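You operate a simulated robot arm through the tools that you are given. There is no shell and no other tool. Be economical: measure what you need, move in short steps, check, and stop when the job is done.

Carry out the task below with a simulated robot arm. There is one attempt and no reset: what you move stays moved.

Task
Put the spray bottle on the blue floor tile.

The check looks at the end state, three seconds after you hand in, the way a careful person would. Anything else that was tipped, shoved, dropped, spilled or broken makes it a failure.

Robot
A 6-joint arm with a two-finger parallel gripper, fixed in place. Base frame: the origin is at the foot of the arm, x ahead of it, y to its left, z up; the work surface is at about z = 0. Readings come in m, rad, newtons and seconds.
With the tool pointing down near the work surface it reaches from about 0.14 to 0.58 m from the base axis. Its first joint turns from -1.152 to 1.152 rad. Payload 2.1 kg.
The TCP is the grasp point between the finger pads, 0.03 m short of the fingertips. In the tool frame z runs along the fingers and y along their closing line. Largest opening 0.094 m; finger width 0.028, thickness 0.01; the body of the gripper, 0.05 by 0.096 m, starts 0.055 m behind the TCP.
Orientation is that of the tool frame in the base frame, as a unit quaternion [x, y, z, w]. With the fingers straight down and closing along the base's y, the tool's x points along the base's -x, its y along +y and its z along -z.

Tools
- The arm moves only by the tool servo_tool. Its argument "moves" is a list of rows, each a list of 3 entries, a list of its own where there are three numbers: the closure in counts, from 0 (fully open) to 255 (shut), then the shift along the tool's x, y, z in units of 25 mm (1.0 is 25 mm), then the turn about the tool's z in units of 8 degrees (1.0 is 8 degrees). In form: [[fingers, [x, y, z], twist], ...]. A call has 1 to 8 rows; each row shifts and turns the commanded pose from where the row before left it, along the tool's axes as they then stand. A call with a number of a shift or a turn outside -1 to 1 is refused whole. Rows are played at 5 a second. More than 0.05 m and 0.15 rad between two rows, or a gripper value outside its range, and nothing of the call is played. A pose out of reach is approached as far as the arm can. The call stops where the force on the tool passes 40 N (or 10 N more than at its start, if that is more) or the arm is blocked; 0.2 s more then pass. The fingers move at their own pace (about 0.072 m/s each) and stop on an object; they squeeze with about 24 N. The grip force told is the motor's: it shows also when the fingers shut on nothing. Time passes only in rows, and 0.2 s behind the last, so rows that do not move let the fingers close. The reply holds the time, the measured pose of the TCP, the force on the tool along the base axes, the opening and the grip force, in the units named above and with some noise.
- Cameras (640 x 400 px; columns grow to the right, rows downward): "scene" is fixed at [0.0429, -0.364, 0.4892]; the picture's right is [0.87, -0.50, 0.00], its down [-0.27, -0.46, -0.85] and it looks along [0.42, 0.73, -0.53] (base axes); focal length 329 px, centre (320, 200). "wrist" rides on the gripper at [-0.037, 0, -0.058] in the tool frame; the picture's right is [0.00, -1.00, 0.00], its down [0.97, 0.00, -0.24] and it looks along [0.24, 0.00, 0.97] (tool axes); focal length 218 px, centre (320, 200). There is no depth. A picture from a camera that has moved, and an enlarged one, comes with that camera's place and axes in the base frame and with its lens.
- capture(camera): a new picture of that camera. No time passes.
- close_up(camera, box): a new picture of the part [left, top, right, bottom] of that camera's present view, enlarged. No time passes.
- job_done(): hands the job in; it is judged then, once.

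Go step by step. Nothing tells you positions but the pictures and the camera data: compare them with the known pose of the tool, close in by small moves and look again before you grip or let go. The budget is 90 turns and 36 pictures, counting those below and the enlarged ones. Unless the task says otherwise, let go and move clear before handing in, and close with one line.

The tools are called after "Call:" as a command line: name --argument value ..., lists and objects as JSON in quotes. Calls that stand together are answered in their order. servo_tool: Moves the arm, as the interface text tells. Its arguments: {"type":"object","properties":{"moves":{"type":"array","items":{"type":"array"}}},"required":["moves"]} The other tools are called the same way: capture (camera) takes a picture; close_up (camera, box) takes an enlarged picture of a part of a camera's view; job_done () hands the job in.

At the start:

```text
clock: 0.0
position: [0.2843, 0.1815, 0.3022]
tcp_rot: [-0.001, 1.0, 0.0, 0.0]
ft_force: [-1.0, 0.8, 0.6]
opening: 0.0938
finger_force: 0.1
```

scene: 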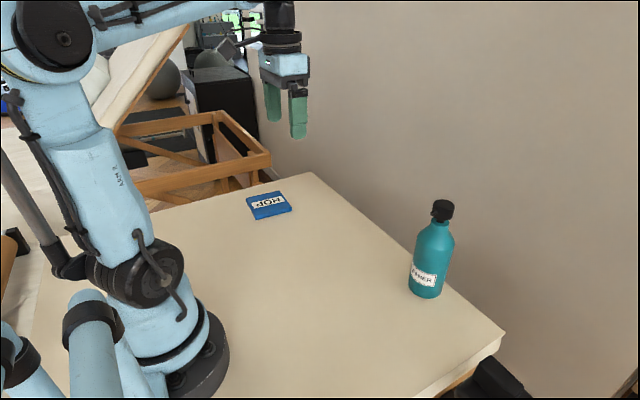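
wrist: 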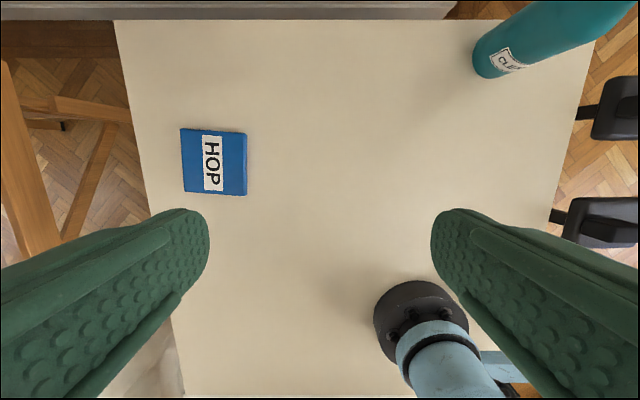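

The bottle stands near (0.445, -0.07) and is about 0.19 m tall. The blue tile is centred near (0.296, 0.355). I'll look closer at both before approaching.

Call:
close_up --camera "scene" --box '[380, 190, 490, 310]'

Call:
close_up --camera "scene" --box '[220, 170, 320, 235]'

```text
3.33 times, centred on (435, 250) of scene
camera zoom: at [0.0429, -0.364, 0.4892], right [0.87, -0.5, 0.0], down [-0.27, -0.46, -0.85], along [0.42, 0.73, -0.53], focal length 1097 px, centre (-63, 33)
```

zoom: 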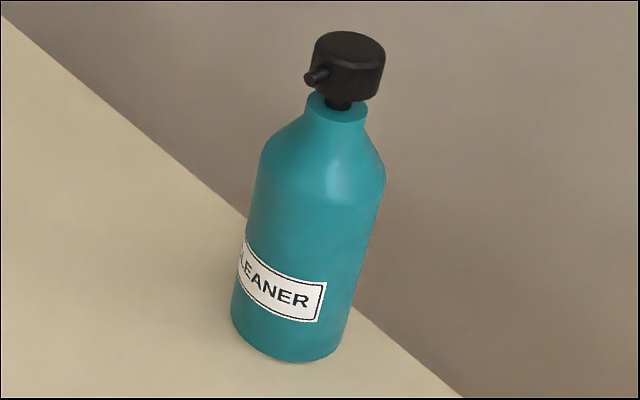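

```text
6.15 times, centred on (270, 202) of scene
camera zoom: at [0.0429, -0.364, 0.4892], right [0.87, -0.5, 0.0], down [-0.27, -0.46, -0.85], along [0.42, 0.73, -0.53], focal length 2025 px, centre (628, 185)
```

zoom: 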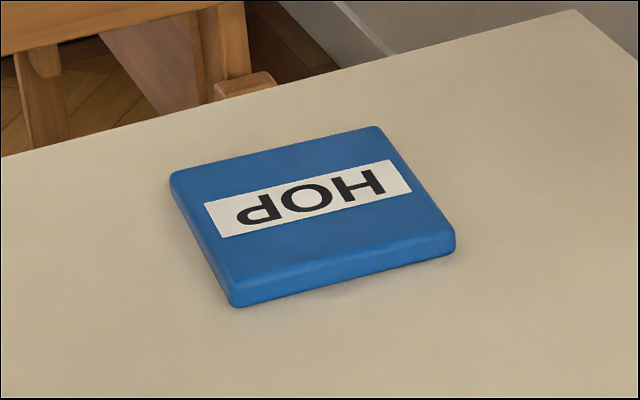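

The cap is about 36 mm wide and spans roughly z 0.165–0.20, with its nozzle pointing toward -x. Closing along y on the cap sides, with the TCP near z 0.18, should clear the nozzle. I'll move above the bottle at the current height.

Call:
servo_tool --moves '[[0, [-0.6, -1, 0], 0], [0, [-0.6, -1, 0], 0], [0, [-0.6, -1, 0], 0], [0, [-0.6, -1, 0], 0], [0, [-0.6, -1, 0], 0], [0, [-0.6, -1, 0], 0], [0, [-0.6, -1, 0], 0], [0, [-0.6, -1, 0], 0]]'

Call:
servo_tool --moves '[[0, [-0.8, -1, 0], 0], [0, [-0.8, -1, 0], 0], [0, [0, 0, 0], 0]]'

Call:
capture --camera "wrist"

Call:
capture --camera "scene"

```text
clock: 1.8
position: [0.4041, -0.0175, 0.3012]
tcp_rot: [0.0, 1.0, 0.0, 0.0]
ft_force: [0.4, -0.9, 0.0]
opening: 0.0935
finger_force: 0.0
```

```text
clock: 2.6
position: [0.4452, -0.0685, 0.3031]
tcp_rot: [0.0, 1.0, 0.0, 0.0]
ft_force: [-0.1, -0.3, 0.9]
opening: 0.0941
finger_force: 0.1
```

```text
31 pictures are left
camera wrist: at [0.482, -0.0685, 0.359], right [0.0, -1.0, 0.0], down [-0.97, 0.0, 0.24], along [-0.24, 0.0, -0.97], focal length 218 px, centre (320, 200)
```

wrist: 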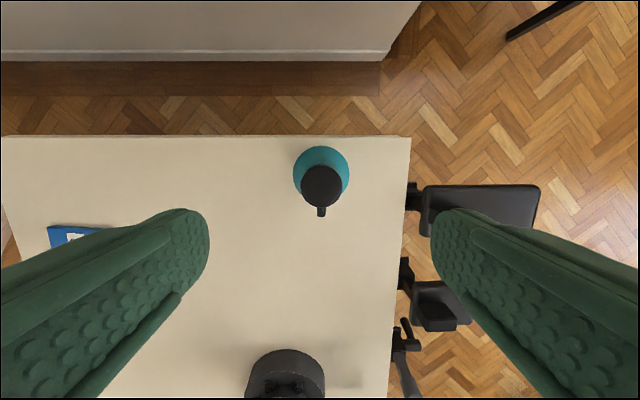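

```text
30 pictures are left
```

scene: 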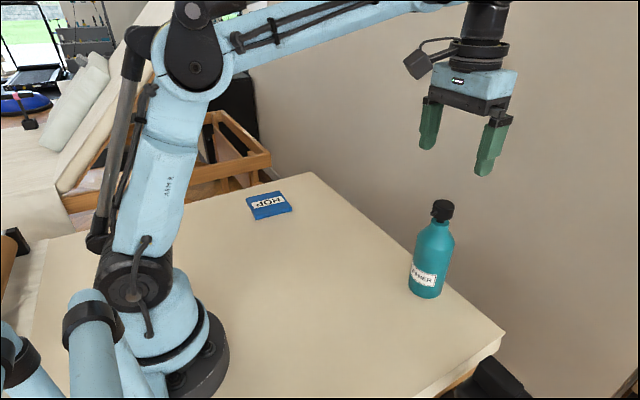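

The cap is at about (0.454, -0.069) with the nozzle pointing to -x, clear of the fingers. I'll shift slightly, descend around the cap, and check.

Call:
servo_tool --moves '[[0, [-0.34, 0, 0.8], 0], [0, [0, 0, 1], 0], [0, [0, 0, 1], 0], [0, [0, 0, 1], 0], [0, [0, 0, 0.5], 0], [0, [0, 0, 0.5], 0], [0, [0, 0, 0], 0]]'

Call:
close_up --camera "scene" --box '[360, 140, 540, 310]'

Call:
capture --camera "wrist"

```text
clock: 4.2
position: [0.4538, -0.0666, 0.1819]
tcp_rot: [0.0, 1.0, -0.001, 0.0]
ft_force: [0.0, -0.1, -0.3]
opening: 0.0943
finger_force: 0.1
```

```text
2.35 times, centred on (450, 225) of scene
camera zoom: at [0.0429, -0.364, 0.4892], right [0.87, -0.5, 0.0], down [-0.27, -0.46, -0.85], along [0.42, 0.73, -0.53], focal length 774 px, centre (14, 141)
```

zoom: 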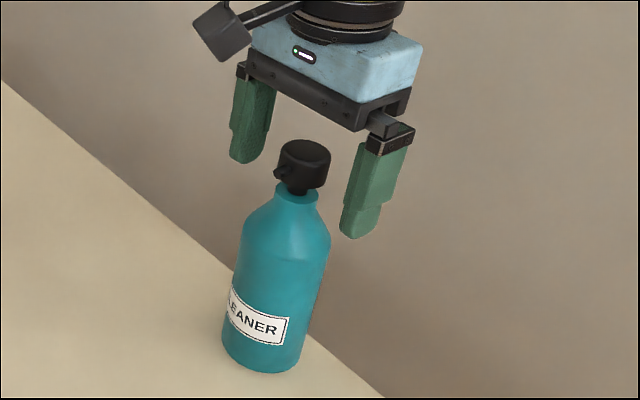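

```text
28 pictures are left
camera wrist: at [0.491, -0.0669, 0.239], right [0.0, -1.0, 0.0], down [-0.97, 0.0, 0.24], along [-0.24, 0.0, -0.97], focal length 218 px, centre (320, 200)
```

wrist: 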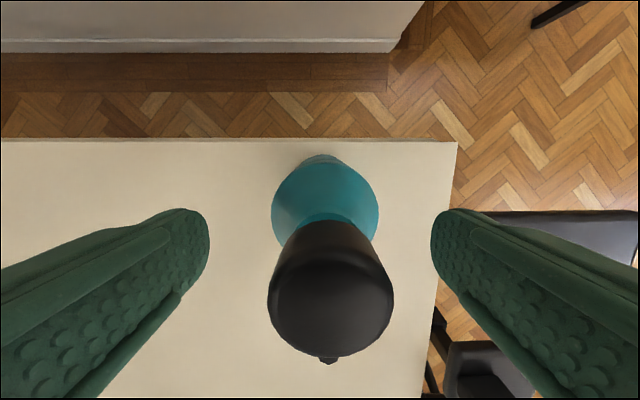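

The fingers straddle the cap, which lies about 3 mm toward -y and spans z ≈ 0.167–0.193. I'll nudge over and close.

Call:
servo_tool --moves '[[0, [0.05, -0.11, 0], 0], [0, [0, 0, 0], 0], [255, [0, 0, 0], 0], [255, [0, 0, 0], 0], [255, [0, 0, 0], 0], [255, [0, 0, 0], 0], [255, [0, 0, 0], 0]]'

Call:
close_up --camera "scene" --box '[360, 140, 540, 310]'

```text
clock: 5.8
position: [0.4526, -0.0706, 0.1828]
tcp_rot: [0.0, 1.0, 0.0, 0.0]
ft_force: [-1.1, 0.5, -0.4]
opening: 0.0324
finger_force: 23.8
```

```text
2.35 times, centred on (450, 225) of scene
camera zoom: at [0.0429, -0.364, 0.4892], right [0.87, -0.5, 0.0], down [-0.27, -0.46, -0.85], along [0.42, 0.73, -0.53], focal length 774 px, centre (14, 141)
```

zoom: 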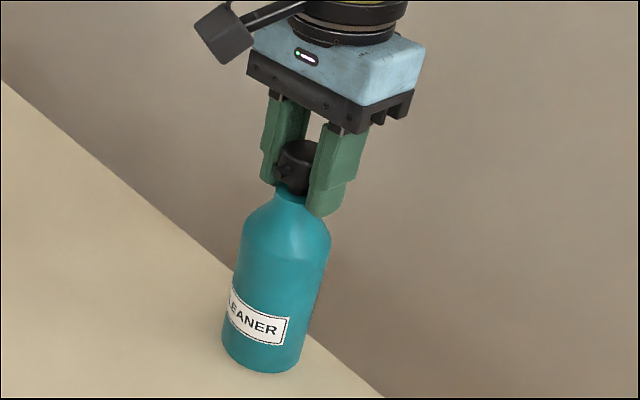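

The fingers hold the cap at an opening of 32 mm, and the bottle hasn't moved. I'll lift a little and check.

Call:
servo_tool --moves '[[255, [0, 0, -0.3], 0], [255, [0, 0, -0.5], 0], [255, [0, 0, -0.6], 0], [255, [0, 0, -0.6], 0], [255, [0, 0, 0], 0], [255, [0, 0, 0], 0]]'

Call:
capture --camera "scene"

```text
clock: 7.2
position: [0.4513, -0.0698, 0.2322]
tcp_rot: [0.0, 1.0, -0.001, 0.0]
ft_force: [0.7, -0.8, -6.7]
opening: 0.0325
finger_force: 24.0
```

```text
26 pictures are left
```

scene: 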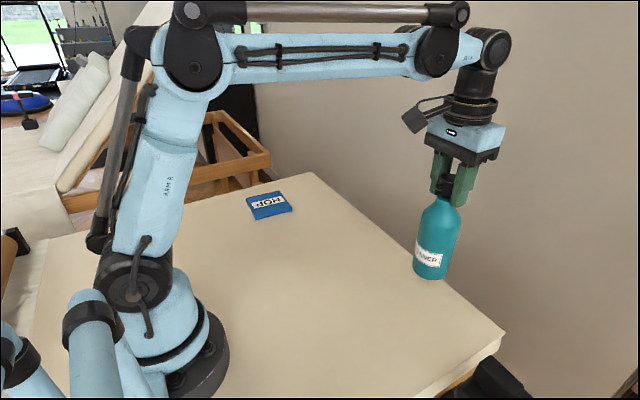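

The bottle hangs upright and secure. The tile is centred near (0.294, 0.348), so I'll carry the bottle there at this height.

Call:
servo_tool --moves '[[255, [0.13, 0.35, 0], 0], [255, [0.26, 0.7, 0], 0], [255, [0.26, 0.7, 0], 0], [255, [0.26, 0.7, 0], 0], [255, [0.26, 0.7, 0], 0], [255, [0.26, 0.7, 0], 0], [255, [0.26, 0.7, 0], 0], [255, [0.26, 0.7, 0], 0]]'

Call:
servo_tool --moves '[[255, [0.26, 0.7, 0], 0], [255, [0.26, 0.7, 0], 0], [255, [0.26, 0.7, 0], 0], [255, [0.26, 0.7, 0], 0], [255, [0.26, 0.7, 0], 0], [255, [0.26, 0.7, 0], 0], [255, [0.26, 0.7, 0], 0], [255, [0.26, 0.7, 0], 0]]'

Call:
servo_tool --moves '[[255, [0.26, 0.7, 0], 0], [255, [0.26, 0.7, 0], 0], [255, [0.26, 0.7, 0], 0], [255, [0.26, 0.7, 0], 0], [255, [0.26, 0.7, 0], 0], [255, [0.26, 0.7, 0], 0], [255, [0.13, 0.4, 0], 0], [255, [0, 0, 0], 0]]'

Call:
capture --camera "scene"

Call:
capture --camera "wrist"

```text
clock: 9.0
position: [0.405, 0.0603, 0.2315]
tcp_rot: [0.0, 1.0, 0.0, 0.001]
ft_force: [-0.6, 0.2, -6.6]
opening: 0.0324
finger_force: 23.8
```

```text
clock: 10.8
position: [0.3513, 0.2021, 0.2315]
tcp_rot: [-0.001, 1.0, 0.001, 0.0]
ft_force: [0.2, -0.7, -6.4]
opening: 0.0324
finger_force: 23.9
```

```text
clock: 12.6
position: [0.3085, 0.3155, 0.2305]
tcp_rot: [0.0, 1.0, 0.0, 0.0]
ft_force: [-0.2, -0.6, -6.6]
opening: 0.032
finger_force: 23.9
```

```text
25 pictures are left
```

scene: 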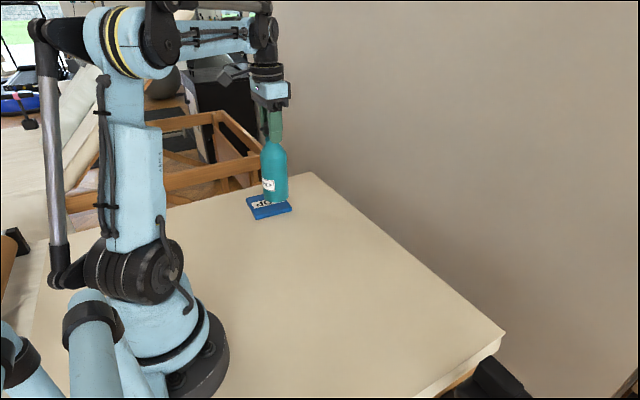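

```text
24 pictures are left
camera wrist: at [0.346, 0.3153, 0.2874], right [0.0, -1.0, 0.0], down [-0.97, 0.0, 0.24], along [-0.24, 0.0, -0.97], focal length 218 px, centre (320, 200)
```

wrist: 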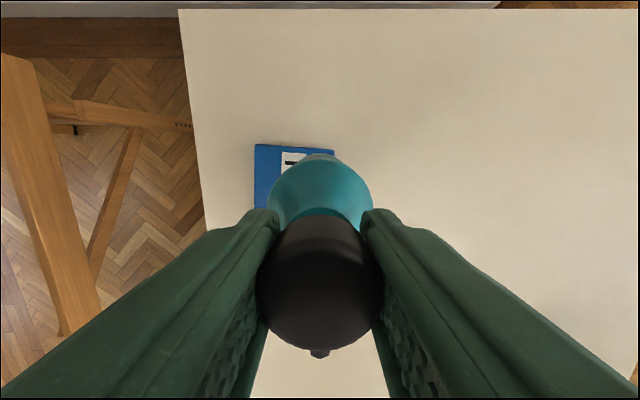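

From this view, the tile's centre is about (0.295, 0.346). I'll make the final shift and check.

Call:
servo_tool --moves '[[255, [0.27, 0.6, 0], 0], [255, [0.27, 0.62, 0], 0], [255, [0, 0, 0.4], 0], [255, [0, 0, 0.4], 0], [255, [0, 0, 0], 0]]'

Call:
close_up --camera "scene" --box '[210, 90, 340, 230]'

Call:
capture --camera "wrist"

```text
clock: 13.8
position: [0.2965, 0.347, 0.2121]
tcp_rot: [0.0, 1.0, -0.001, 0.0]
ft_force: [-0.2, 0.1, -6.5]
opening: 0.0324
finger_force: 23.6
```

```text
2.86 times, centred on (275, 160) of scene
camera zoom: at [0.0429, -0.3639, 0.4892], right [0.87, -0.5, 0.0], down [-0.27, -0.46, -0.85], along [0.42, 0.73, -0.53], focal length 940 px, centre (449, 314)
```

zoom: 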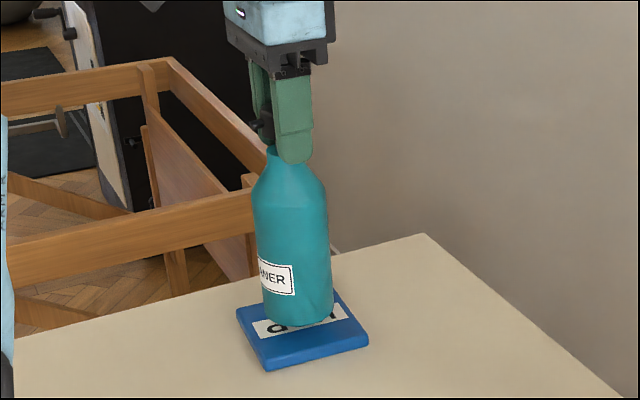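

```text
22 pictures are left
camera wrist: at [0.3338, 0.3471, 0.2686], right [0.0, -1.0, 0.0], down [-0.97, 0.0, 0.24], along [-0.24, 0.0, -0.97], focal length 218 px, centre (320, 200)
```

wrist: 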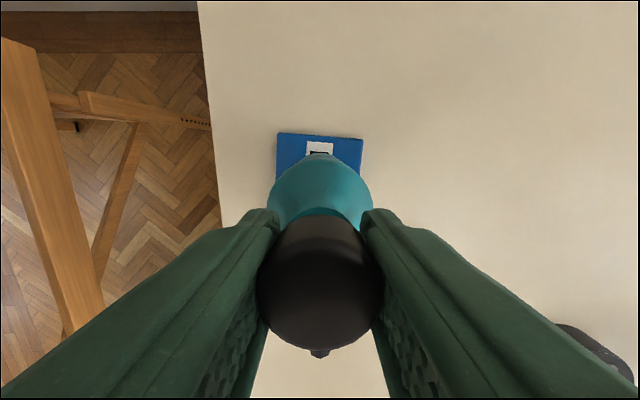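

The bottle is over the tile's centre. I'll lower it in fine steps.

Call:
servo_tool --moves '[[255, [0, 0, 0.12], 0], [255, [0, 0, 0.12], 0], [255, [0, 0, 0.12], 0], [255, [0, 0, 0.08], 0], [255, [0, 0, 0.08], 0], [255, [0, 0, 0], 0]]'

```text
clock: 15.2
position: [0.2954, 0.3463, 0.1979]
tcp_rot: [0.001, 1.0, 0.0, -0.001]
ft_force: [0.7, -0.7, -6.4]
opening: 0.0321
finger_force: 24.0
```

There's no contact yet, so I'll continue down in about 1 mm steps.

Call:
servo_tool --moves '[[255, [0, 0, 0.05], 0], [255, [0, 0, 0.05], 0], [255, [0, 0, 0], 0]]'

Call:
close_up --camera "scene" --box '[235, 170, 305, 225]'

```text
clock: 16.0
position: [0.2959, 0.3467, 0.1963]
tcp_rot: [0.001, 1.0, 0.0, -0.001]
ft_force: [0.4, -0.9, 0.1]
opening: 0.0325
finger_force: 24.0
```

```text
7.27 times, centred on (270, 198) of scene
camera zoom: at [0.0429, -0.364, 0.4892], right [0.87, -0.5, 0.0], down [-0.27, -0.46, -0.85], along [0.42, 0.73, -0.53], focal length 2393 px, centre (684, 218)
```

zoom: 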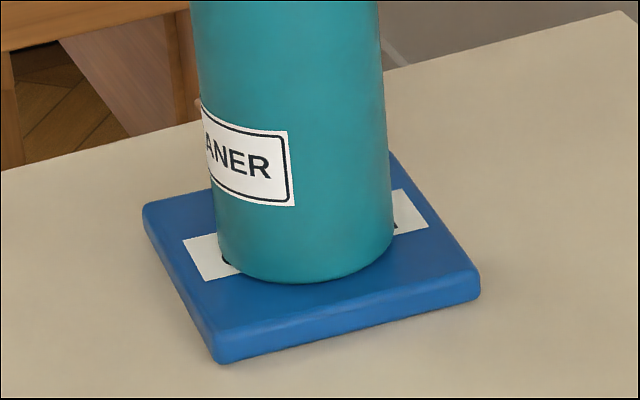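

The tile now carries the bottle's weight, and the bottle sits centred on it. I'll release and then rise straight up.

Call:
servo_tool --moves '[[150, [0, 0, 0], 0], [80, [0, 0, 0], 0], [0, [0, 0, 0], 0], [0, [0, 0, 0], 0], [0, [0, 0, 0], 0]]'

Call:
servo_tool --moves '[[0, [0, 0, -0.5], 0], [0, [0, 0, -0.8], 0], [0, [0, 0, -0.8], 0], [0, [0, 0, -0.8], 0], [0, [0, 0, -0.8], 0], [0, [0, 0, 0], 0]]'

Call:
capture --camera "scene"

Call:
capture --camera "wrist"

```text
clock: 17.2
position: [0.2963, 0.3461, 0.1961]
tcp_rot: [0.0, 1.0, 0.0, 0.0]
ft_force: [1.4, -0.1, 0.5]
opening: 0.0938
finger_force: 0.1
```

```text
clock: 18.6
position: [0.2956, 0.3449, 0.2883]
tcp_rot: [0.0, 1.0, 0.0, 0.0]
ft_force: [0.6, -0.1, -0.9]
opening: 0.0938
finger_force: 0.0
```

```text
20 pictures are left
```

scene: 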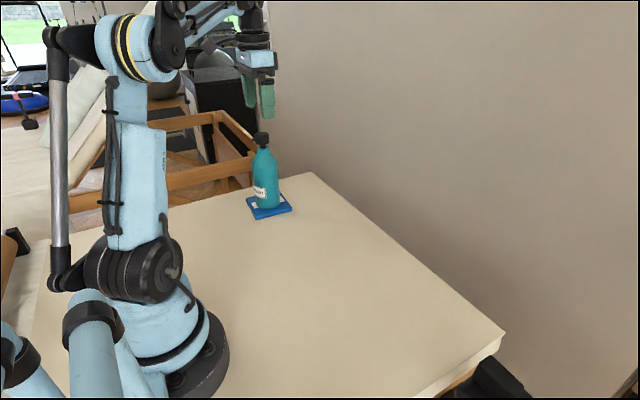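

```text
19 pictures are left
camera wrist: at [0.3324, 0.3458, 0.3441], right [0.0, -1.0, 0.0], down [-0.97, 0.0, 0.24], along [-0.24, 0.0, -0.97], focal length 218 px, centre (320, 200)
```

wrist: 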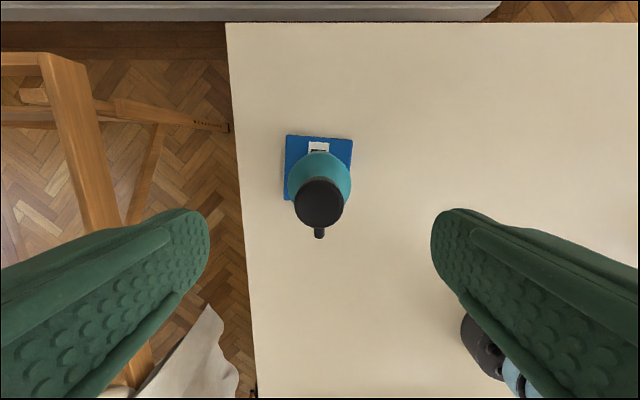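

The bottle stands upright on the blue tile and the gripper is clear, so I'm handing in.

Call:
job_done

```text
The job is handed in.
```

The spray bottle is standing upright in the middle of the blue tile, with the gripper open and clear above it, and nothing else on the table was disturbed.
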